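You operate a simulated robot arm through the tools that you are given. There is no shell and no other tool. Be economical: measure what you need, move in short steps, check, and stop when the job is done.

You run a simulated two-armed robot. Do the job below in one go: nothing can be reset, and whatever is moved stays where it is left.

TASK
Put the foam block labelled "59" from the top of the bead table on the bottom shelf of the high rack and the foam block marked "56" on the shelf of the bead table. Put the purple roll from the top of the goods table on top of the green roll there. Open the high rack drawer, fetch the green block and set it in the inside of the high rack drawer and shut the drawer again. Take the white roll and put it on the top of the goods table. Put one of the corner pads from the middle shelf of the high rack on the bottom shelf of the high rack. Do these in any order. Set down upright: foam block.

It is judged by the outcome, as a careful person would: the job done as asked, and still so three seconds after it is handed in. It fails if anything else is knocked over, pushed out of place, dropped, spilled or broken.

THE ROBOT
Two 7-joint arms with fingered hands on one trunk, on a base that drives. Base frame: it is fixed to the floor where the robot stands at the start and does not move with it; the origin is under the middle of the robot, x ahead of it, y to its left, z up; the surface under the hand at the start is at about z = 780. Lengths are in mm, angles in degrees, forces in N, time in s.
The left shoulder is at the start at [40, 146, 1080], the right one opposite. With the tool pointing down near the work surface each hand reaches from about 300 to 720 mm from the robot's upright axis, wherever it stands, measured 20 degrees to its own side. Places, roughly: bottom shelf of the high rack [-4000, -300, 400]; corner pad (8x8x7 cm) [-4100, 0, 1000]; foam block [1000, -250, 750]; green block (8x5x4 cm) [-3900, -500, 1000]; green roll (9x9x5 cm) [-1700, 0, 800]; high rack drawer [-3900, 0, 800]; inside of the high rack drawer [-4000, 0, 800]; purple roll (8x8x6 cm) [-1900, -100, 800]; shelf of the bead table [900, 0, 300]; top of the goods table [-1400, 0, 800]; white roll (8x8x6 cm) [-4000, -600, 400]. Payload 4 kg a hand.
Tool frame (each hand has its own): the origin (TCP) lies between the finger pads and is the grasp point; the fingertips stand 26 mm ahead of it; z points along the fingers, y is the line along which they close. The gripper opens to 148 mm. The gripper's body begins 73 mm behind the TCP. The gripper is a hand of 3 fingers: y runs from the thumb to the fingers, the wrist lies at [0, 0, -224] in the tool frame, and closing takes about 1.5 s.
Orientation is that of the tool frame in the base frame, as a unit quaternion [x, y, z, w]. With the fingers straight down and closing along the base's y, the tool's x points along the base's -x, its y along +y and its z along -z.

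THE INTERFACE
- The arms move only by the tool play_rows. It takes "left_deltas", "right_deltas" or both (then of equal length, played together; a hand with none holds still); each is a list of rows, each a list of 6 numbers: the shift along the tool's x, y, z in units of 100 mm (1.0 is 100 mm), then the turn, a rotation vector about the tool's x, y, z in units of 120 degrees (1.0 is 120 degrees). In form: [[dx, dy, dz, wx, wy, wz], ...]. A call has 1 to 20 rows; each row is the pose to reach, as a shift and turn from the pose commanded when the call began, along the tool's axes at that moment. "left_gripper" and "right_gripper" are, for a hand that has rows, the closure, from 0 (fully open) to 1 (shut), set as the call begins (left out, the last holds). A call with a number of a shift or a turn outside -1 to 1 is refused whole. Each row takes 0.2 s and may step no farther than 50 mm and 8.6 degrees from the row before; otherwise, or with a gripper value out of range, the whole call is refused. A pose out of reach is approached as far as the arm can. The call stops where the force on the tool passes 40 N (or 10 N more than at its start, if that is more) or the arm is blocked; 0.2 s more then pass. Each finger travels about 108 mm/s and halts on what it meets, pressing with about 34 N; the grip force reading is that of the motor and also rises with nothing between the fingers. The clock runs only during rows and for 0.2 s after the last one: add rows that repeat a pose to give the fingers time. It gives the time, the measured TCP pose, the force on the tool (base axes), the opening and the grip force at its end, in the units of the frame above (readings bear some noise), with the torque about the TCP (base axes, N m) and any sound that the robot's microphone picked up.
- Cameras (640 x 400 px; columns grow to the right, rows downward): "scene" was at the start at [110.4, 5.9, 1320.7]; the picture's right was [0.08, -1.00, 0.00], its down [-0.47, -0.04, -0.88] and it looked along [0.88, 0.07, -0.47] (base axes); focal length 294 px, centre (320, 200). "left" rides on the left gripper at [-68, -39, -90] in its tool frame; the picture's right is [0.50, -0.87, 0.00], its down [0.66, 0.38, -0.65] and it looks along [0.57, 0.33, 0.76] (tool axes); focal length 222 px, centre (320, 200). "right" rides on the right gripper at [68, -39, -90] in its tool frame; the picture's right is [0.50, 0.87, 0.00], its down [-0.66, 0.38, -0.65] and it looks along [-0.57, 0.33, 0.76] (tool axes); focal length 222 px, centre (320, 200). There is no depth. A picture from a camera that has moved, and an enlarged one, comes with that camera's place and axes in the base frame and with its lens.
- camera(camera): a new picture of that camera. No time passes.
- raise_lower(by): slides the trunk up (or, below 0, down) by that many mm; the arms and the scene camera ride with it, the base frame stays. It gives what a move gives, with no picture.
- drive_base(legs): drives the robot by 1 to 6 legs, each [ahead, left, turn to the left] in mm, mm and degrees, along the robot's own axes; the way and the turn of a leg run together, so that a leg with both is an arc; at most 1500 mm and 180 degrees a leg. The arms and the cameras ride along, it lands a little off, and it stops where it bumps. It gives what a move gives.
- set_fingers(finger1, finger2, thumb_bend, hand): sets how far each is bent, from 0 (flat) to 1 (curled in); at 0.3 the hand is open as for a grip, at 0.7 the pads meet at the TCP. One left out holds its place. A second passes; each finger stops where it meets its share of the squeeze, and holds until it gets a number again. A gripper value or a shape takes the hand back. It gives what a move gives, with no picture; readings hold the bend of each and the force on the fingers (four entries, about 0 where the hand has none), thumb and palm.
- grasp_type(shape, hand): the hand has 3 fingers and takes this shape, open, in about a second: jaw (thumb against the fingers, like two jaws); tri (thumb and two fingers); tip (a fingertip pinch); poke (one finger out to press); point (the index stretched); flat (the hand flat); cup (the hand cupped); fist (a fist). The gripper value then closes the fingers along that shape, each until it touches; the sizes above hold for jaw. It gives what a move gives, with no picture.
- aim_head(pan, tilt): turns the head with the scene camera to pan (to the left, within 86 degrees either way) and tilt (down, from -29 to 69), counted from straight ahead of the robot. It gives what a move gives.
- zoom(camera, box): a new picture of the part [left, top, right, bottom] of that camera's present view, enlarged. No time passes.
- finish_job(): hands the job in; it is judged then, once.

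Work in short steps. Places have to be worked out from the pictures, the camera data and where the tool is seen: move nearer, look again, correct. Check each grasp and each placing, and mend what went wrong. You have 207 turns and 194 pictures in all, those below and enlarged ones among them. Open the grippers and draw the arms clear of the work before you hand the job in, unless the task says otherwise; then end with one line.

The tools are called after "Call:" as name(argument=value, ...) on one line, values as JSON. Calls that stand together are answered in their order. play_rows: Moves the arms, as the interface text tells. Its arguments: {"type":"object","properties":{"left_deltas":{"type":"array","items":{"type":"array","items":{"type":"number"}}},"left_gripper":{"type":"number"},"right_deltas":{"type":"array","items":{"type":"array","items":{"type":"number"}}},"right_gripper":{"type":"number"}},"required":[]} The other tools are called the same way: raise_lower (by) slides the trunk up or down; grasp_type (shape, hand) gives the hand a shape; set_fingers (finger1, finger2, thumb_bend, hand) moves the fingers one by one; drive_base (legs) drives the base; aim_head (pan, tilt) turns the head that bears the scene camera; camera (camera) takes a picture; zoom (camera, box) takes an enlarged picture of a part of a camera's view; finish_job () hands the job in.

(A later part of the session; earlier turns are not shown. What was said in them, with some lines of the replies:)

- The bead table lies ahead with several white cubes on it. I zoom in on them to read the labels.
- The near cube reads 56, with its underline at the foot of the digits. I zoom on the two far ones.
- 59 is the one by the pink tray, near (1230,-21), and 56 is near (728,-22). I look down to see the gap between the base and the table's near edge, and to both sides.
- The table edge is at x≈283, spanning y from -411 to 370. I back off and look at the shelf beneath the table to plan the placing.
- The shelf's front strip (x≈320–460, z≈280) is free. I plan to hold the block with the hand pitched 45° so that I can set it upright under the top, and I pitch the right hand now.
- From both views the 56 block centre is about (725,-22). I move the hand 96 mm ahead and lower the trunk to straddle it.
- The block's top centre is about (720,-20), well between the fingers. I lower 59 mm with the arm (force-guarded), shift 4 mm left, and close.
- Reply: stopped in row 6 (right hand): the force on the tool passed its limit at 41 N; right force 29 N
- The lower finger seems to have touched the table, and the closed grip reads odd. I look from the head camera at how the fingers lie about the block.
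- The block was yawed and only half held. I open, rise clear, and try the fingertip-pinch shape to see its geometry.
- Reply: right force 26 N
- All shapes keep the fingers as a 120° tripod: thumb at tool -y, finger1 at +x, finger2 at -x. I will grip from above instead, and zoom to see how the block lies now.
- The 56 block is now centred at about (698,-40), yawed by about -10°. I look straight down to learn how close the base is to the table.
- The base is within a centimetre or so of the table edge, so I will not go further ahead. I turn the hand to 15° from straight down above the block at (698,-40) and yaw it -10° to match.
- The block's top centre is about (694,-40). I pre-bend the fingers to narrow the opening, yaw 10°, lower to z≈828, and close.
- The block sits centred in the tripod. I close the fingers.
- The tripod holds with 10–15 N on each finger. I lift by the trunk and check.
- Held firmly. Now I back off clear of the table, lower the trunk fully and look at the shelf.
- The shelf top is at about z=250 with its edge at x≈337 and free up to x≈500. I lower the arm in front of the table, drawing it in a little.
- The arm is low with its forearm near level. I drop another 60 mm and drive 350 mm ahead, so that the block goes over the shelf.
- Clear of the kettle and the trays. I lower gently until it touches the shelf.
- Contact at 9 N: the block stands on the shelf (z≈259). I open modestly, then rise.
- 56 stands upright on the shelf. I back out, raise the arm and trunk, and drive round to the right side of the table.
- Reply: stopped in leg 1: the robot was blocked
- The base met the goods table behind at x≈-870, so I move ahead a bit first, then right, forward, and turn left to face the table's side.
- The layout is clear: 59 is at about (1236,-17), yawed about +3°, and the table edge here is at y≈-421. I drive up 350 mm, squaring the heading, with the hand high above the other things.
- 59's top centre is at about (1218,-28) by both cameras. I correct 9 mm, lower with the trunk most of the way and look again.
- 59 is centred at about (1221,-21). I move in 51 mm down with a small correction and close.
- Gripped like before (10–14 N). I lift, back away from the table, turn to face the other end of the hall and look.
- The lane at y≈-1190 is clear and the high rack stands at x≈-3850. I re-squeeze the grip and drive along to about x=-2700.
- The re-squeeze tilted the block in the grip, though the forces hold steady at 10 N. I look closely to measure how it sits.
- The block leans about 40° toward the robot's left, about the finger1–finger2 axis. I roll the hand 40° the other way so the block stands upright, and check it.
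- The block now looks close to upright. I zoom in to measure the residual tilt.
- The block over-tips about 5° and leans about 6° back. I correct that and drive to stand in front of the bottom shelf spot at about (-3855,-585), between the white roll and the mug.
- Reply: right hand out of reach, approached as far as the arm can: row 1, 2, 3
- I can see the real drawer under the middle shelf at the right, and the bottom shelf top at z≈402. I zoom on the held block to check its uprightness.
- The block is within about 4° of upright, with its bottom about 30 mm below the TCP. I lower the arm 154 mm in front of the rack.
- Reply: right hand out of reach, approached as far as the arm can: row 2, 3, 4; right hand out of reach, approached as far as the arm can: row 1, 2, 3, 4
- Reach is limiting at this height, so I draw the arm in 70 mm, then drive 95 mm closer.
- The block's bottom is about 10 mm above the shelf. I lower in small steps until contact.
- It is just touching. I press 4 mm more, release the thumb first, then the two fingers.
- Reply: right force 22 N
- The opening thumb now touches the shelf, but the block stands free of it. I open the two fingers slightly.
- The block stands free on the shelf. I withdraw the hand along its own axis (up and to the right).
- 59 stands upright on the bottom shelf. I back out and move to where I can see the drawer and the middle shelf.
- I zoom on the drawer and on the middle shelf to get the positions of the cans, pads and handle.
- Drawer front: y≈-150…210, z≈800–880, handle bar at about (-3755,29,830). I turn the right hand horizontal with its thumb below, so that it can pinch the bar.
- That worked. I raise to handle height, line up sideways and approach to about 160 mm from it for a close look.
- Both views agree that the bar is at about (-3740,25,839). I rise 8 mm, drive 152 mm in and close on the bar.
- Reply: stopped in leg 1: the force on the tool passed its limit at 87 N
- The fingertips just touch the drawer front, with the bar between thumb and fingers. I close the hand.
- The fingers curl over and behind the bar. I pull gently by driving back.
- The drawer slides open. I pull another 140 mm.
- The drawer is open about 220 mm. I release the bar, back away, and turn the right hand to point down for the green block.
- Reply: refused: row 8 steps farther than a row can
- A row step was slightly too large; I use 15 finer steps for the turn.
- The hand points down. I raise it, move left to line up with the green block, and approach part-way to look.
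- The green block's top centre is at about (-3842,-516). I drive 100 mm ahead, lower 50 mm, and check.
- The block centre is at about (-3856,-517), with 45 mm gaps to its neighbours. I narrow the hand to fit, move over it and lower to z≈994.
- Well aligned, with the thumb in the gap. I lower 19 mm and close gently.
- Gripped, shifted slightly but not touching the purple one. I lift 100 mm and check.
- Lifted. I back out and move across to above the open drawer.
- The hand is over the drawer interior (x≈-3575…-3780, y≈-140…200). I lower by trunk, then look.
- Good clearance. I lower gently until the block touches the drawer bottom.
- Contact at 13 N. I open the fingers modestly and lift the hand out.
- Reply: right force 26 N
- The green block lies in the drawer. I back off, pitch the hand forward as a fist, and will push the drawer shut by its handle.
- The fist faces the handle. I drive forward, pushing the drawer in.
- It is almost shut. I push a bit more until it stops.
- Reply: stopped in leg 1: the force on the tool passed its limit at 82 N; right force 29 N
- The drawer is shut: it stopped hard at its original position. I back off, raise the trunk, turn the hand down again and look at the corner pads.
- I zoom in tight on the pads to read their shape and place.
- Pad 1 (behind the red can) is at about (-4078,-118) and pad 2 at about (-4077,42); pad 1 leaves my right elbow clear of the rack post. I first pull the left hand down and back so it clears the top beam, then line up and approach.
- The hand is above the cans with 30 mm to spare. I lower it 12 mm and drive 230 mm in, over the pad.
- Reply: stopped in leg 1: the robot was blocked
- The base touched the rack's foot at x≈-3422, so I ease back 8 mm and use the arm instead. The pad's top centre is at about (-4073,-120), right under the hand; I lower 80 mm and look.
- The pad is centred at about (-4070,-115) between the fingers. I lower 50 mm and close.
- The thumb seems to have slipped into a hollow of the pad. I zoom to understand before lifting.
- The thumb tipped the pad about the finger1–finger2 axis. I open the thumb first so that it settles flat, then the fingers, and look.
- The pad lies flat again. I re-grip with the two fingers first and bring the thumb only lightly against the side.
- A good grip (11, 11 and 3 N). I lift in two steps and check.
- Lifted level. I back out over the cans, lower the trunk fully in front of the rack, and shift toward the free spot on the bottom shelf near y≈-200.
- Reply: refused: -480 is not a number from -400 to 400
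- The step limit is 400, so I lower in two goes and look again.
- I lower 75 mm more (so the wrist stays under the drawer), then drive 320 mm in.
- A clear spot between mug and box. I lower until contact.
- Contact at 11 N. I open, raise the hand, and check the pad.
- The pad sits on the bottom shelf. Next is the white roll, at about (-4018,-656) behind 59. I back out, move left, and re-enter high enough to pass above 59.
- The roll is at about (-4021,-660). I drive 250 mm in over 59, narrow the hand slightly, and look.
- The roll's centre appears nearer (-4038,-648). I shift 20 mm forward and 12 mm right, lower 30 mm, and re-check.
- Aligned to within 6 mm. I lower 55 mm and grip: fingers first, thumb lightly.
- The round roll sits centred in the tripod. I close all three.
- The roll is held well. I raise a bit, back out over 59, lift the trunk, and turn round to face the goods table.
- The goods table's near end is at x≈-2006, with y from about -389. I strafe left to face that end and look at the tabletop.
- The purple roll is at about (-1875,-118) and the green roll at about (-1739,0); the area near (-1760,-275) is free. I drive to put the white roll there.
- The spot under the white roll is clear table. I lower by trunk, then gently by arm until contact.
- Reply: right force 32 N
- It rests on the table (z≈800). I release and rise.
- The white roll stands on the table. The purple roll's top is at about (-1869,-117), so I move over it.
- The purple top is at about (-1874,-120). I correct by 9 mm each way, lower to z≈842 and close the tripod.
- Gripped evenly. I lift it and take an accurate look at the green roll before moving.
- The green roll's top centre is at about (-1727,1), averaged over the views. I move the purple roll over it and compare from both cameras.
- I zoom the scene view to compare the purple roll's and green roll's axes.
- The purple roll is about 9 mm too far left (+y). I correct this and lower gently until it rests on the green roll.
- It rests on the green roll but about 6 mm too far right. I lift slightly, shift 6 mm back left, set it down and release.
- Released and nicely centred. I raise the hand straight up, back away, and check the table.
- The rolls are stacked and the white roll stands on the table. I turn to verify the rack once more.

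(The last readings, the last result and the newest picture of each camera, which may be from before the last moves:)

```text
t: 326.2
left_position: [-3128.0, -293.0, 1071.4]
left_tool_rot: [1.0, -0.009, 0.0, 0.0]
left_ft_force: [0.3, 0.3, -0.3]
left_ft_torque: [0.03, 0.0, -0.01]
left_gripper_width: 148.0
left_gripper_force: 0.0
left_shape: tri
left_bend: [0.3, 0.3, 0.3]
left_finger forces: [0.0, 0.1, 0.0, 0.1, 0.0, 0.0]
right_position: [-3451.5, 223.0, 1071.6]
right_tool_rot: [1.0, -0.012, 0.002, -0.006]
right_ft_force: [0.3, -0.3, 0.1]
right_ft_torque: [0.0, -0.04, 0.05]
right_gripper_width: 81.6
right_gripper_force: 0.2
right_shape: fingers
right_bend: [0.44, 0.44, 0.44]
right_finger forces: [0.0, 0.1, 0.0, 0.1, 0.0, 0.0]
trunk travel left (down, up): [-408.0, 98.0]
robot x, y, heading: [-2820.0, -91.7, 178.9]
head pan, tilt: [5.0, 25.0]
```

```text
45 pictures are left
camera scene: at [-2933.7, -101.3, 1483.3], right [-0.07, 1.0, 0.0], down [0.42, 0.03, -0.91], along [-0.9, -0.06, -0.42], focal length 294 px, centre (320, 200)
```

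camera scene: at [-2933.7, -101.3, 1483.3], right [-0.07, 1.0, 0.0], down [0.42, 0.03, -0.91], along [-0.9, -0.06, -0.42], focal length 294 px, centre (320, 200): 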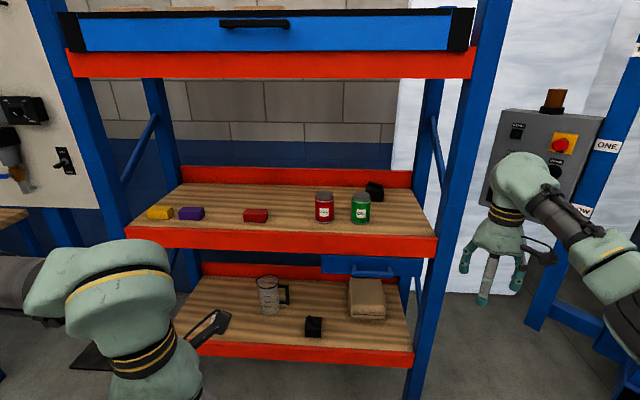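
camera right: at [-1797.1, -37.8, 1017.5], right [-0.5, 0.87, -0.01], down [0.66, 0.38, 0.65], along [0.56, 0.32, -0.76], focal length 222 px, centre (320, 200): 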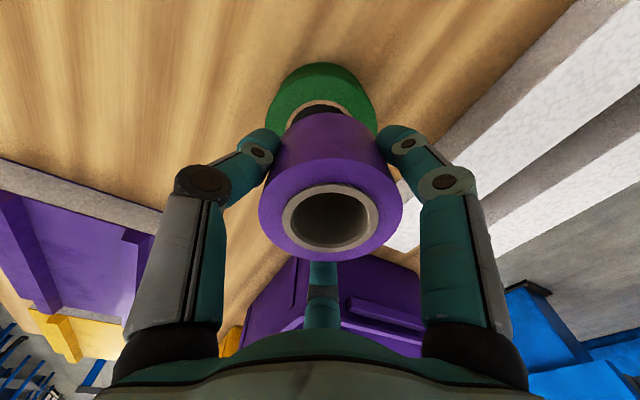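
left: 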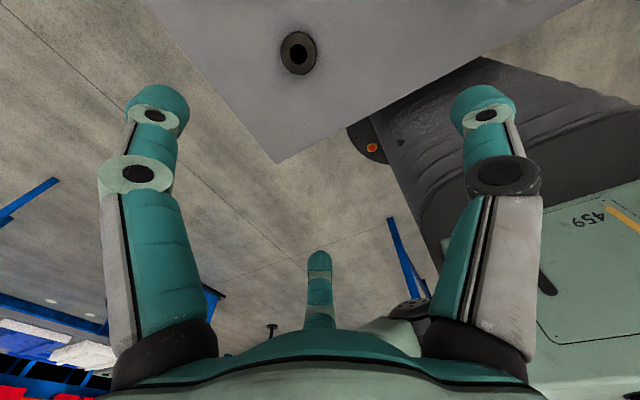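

I zoom on the drawer to make sure that it is flush.

Call:
zoom(camera="scene", box=[300, 220, 440, 330])

Call:
drive_base(legs=[[0, 700, 0]])

Call:
aim_head(pan=-10, tilt=25)

Call:
camera(camera="scene")

```text
3.64 times, centred on (370, 275) of scene
camera zoom: at [-2933.7, -101.3, 1483.3], right [-0.07, 1.0, 0.0], down [0.42, 0.03, -0.91], along [-0.9, -0.06, -0.42], focal length 1067 px, centre (138, -73)
```

zoom: 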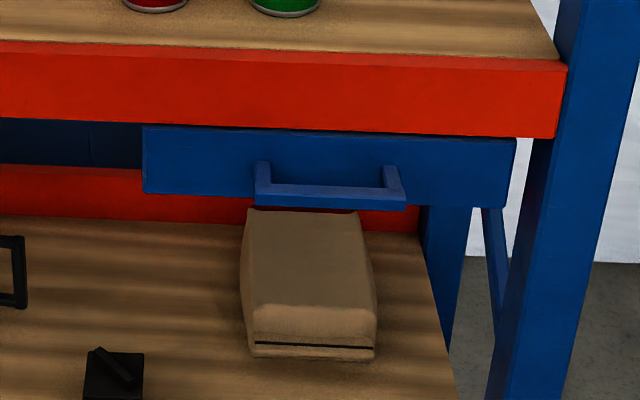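

```text
t: 330.1
left_position: [-3145.2, -1003.3, 1072.2]
left_tool_rot: [1.0, -0.01, 0.0, 0.0]
left_ft_force: [-0.7, 1.0, -0.4]
left_ft_torque: [-0.01, 0.01, 0.0]
left_gripper_width: 147.9
left_gripper_force: 0.2
left_shape: tri
left_bend: [0.3, 0.3, 0.3]
left_finger forces: [0.1, 0.1, 0.0, 0.1, 0.0, 0.0]
right_position: [-3464.8, -485.8, 1071.5]
right_tool_rot: [1.0, -0.015, 0.002, -0.005]
right_ft_force: [0.0, 0.1, 1.5]
right_ft_torque: [0.02, 0.0, 0.03]
right_gripper_width: 81.4
right_gripper_force: 0.0
right_shape: fingers
right_bend: [0.44, 0.44, 0.44]
right_finger forces: [0.0, 0.0, 0.0, 0.0, 0.1, 0.0]
trunk travel left (down, up): [-408.0, 98.0]
robot x, y, heading: [-2831.3, -808.9, 178.5]
head pan, tilt: [5.0, 25.0]
```

```text
t: 330.9
left_position: [-3146.0, -1004.9, 1072.3]
left_tool_rot: [1.0, -0.011, 0.0, 0.0]
left_ft_force: [-0.8, 0.0, 0.2]
left_ft_torque: [-0.02, -0.02, -0.01]
left_gripper_width: 148.0
left_gripper_force: 0.1
left_shape: tri
left_bend: [0.3, 0.3, 0.3]
left_finger forces: [0.0, 0.0, 0.0, 0.0, 0.0, 0.1]
right_position: [-3464.0, -486.2, 1070.0]
right_tool_rot: [1.0, -0.015, 0.002, -0.007]
right_ft_force: [0.4, -0.1, 0.9]
right_ft_torque: [0.02, 0.01, -0.02]
right_gripper_width: 81.7
right_gripper_force: 0.0
right_shape: fingers
right_bend: [0.44, 0.44, 0.44]
right_finger forces: [0.0, 0.1, 0.1, 0.0, 0.1, 0.0]
trunk travel left (down, up): [-408.0, 98.0]
robot x, y, heading: [-2839.1, -804.6, 178.6]
head pan, tilt: [-10.0, 25.0]
```

```text
43 pictures are left
camera scene: at [-2948.0, -790.5, 1483.3], right [0.2, 0.98, 0.0], down [0.41, -0.08, -0.91], along [-0.89, 0.18, -0.42], focal length 294 px, centre (320, 200)
```

scene: 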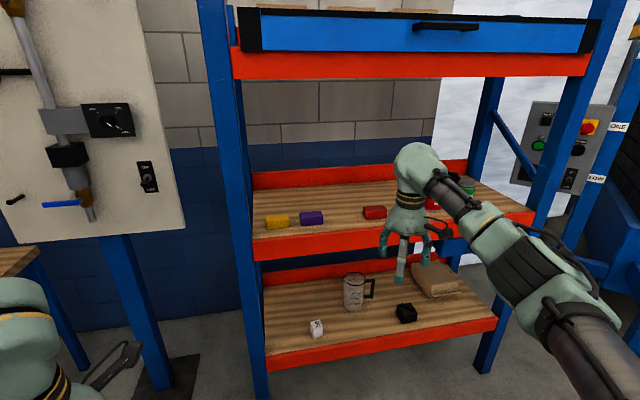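

Everything is in place: 59 and the pad are on the bottom shelf, the drawer is flush, and both arms are clear. I open the right hand fully and hand in.

Call:
grasp_type(hand="right", shape="jaw")

Call:
finish_job()

```text
t: 331.8
left_position: [-3146.5, -1005.2, 1071.9]
left_tool_rot: [1.0, -0.01, 0.0, 0.0]
left_ft_force: [-1.2, -0.2, -1.2]
left_ft_torque: [0.01, -0.03, 0.03]
left_gripper_width: 148.1
left_gripper_force: 0.1
left_shape: tri
left_bend: [0.3, 0.3, 0.3]
left_finger forces: [0.0, 0.0, 0.1, 0.0, 0.1, 0.0]
right_position: [-3464.5, -485.9, 1070.5]
right_tool_rot: [1.0, -0.015, 0.001, -0.006]
right_ft_force: [-0.4, 0.2, -0.5]
right_ft_torque: [-0.02, -0.01, 0.01]
right_gripper_width: 147.9
right_gripper_force: 0.1
right_shape: jaw
right_bend: [0.3, 0.3, 0.3]
right_finger forces: [0.1, 0.0, 0.0, 0.1, 0.0, 0.0]
trunk travel left (down, up): [-408.0, 98.0]
robot x, y, heading: [-2835.8, -809.0, 178.8]
head pan, tilt: [-10.0, 25.0]
```

```text
The job is handed in.
```

All the tasks are done and the job is handed in: foam blocks 59 and 56 stand upright on their shelves, the green block is in the shut drawer, the purple roll is on the green roll, the white roll is on the goods table, and one corner pad is on the bottom shelf; the base bumped the goods table and the rack once each, and I saw nothing out of place afterwards.
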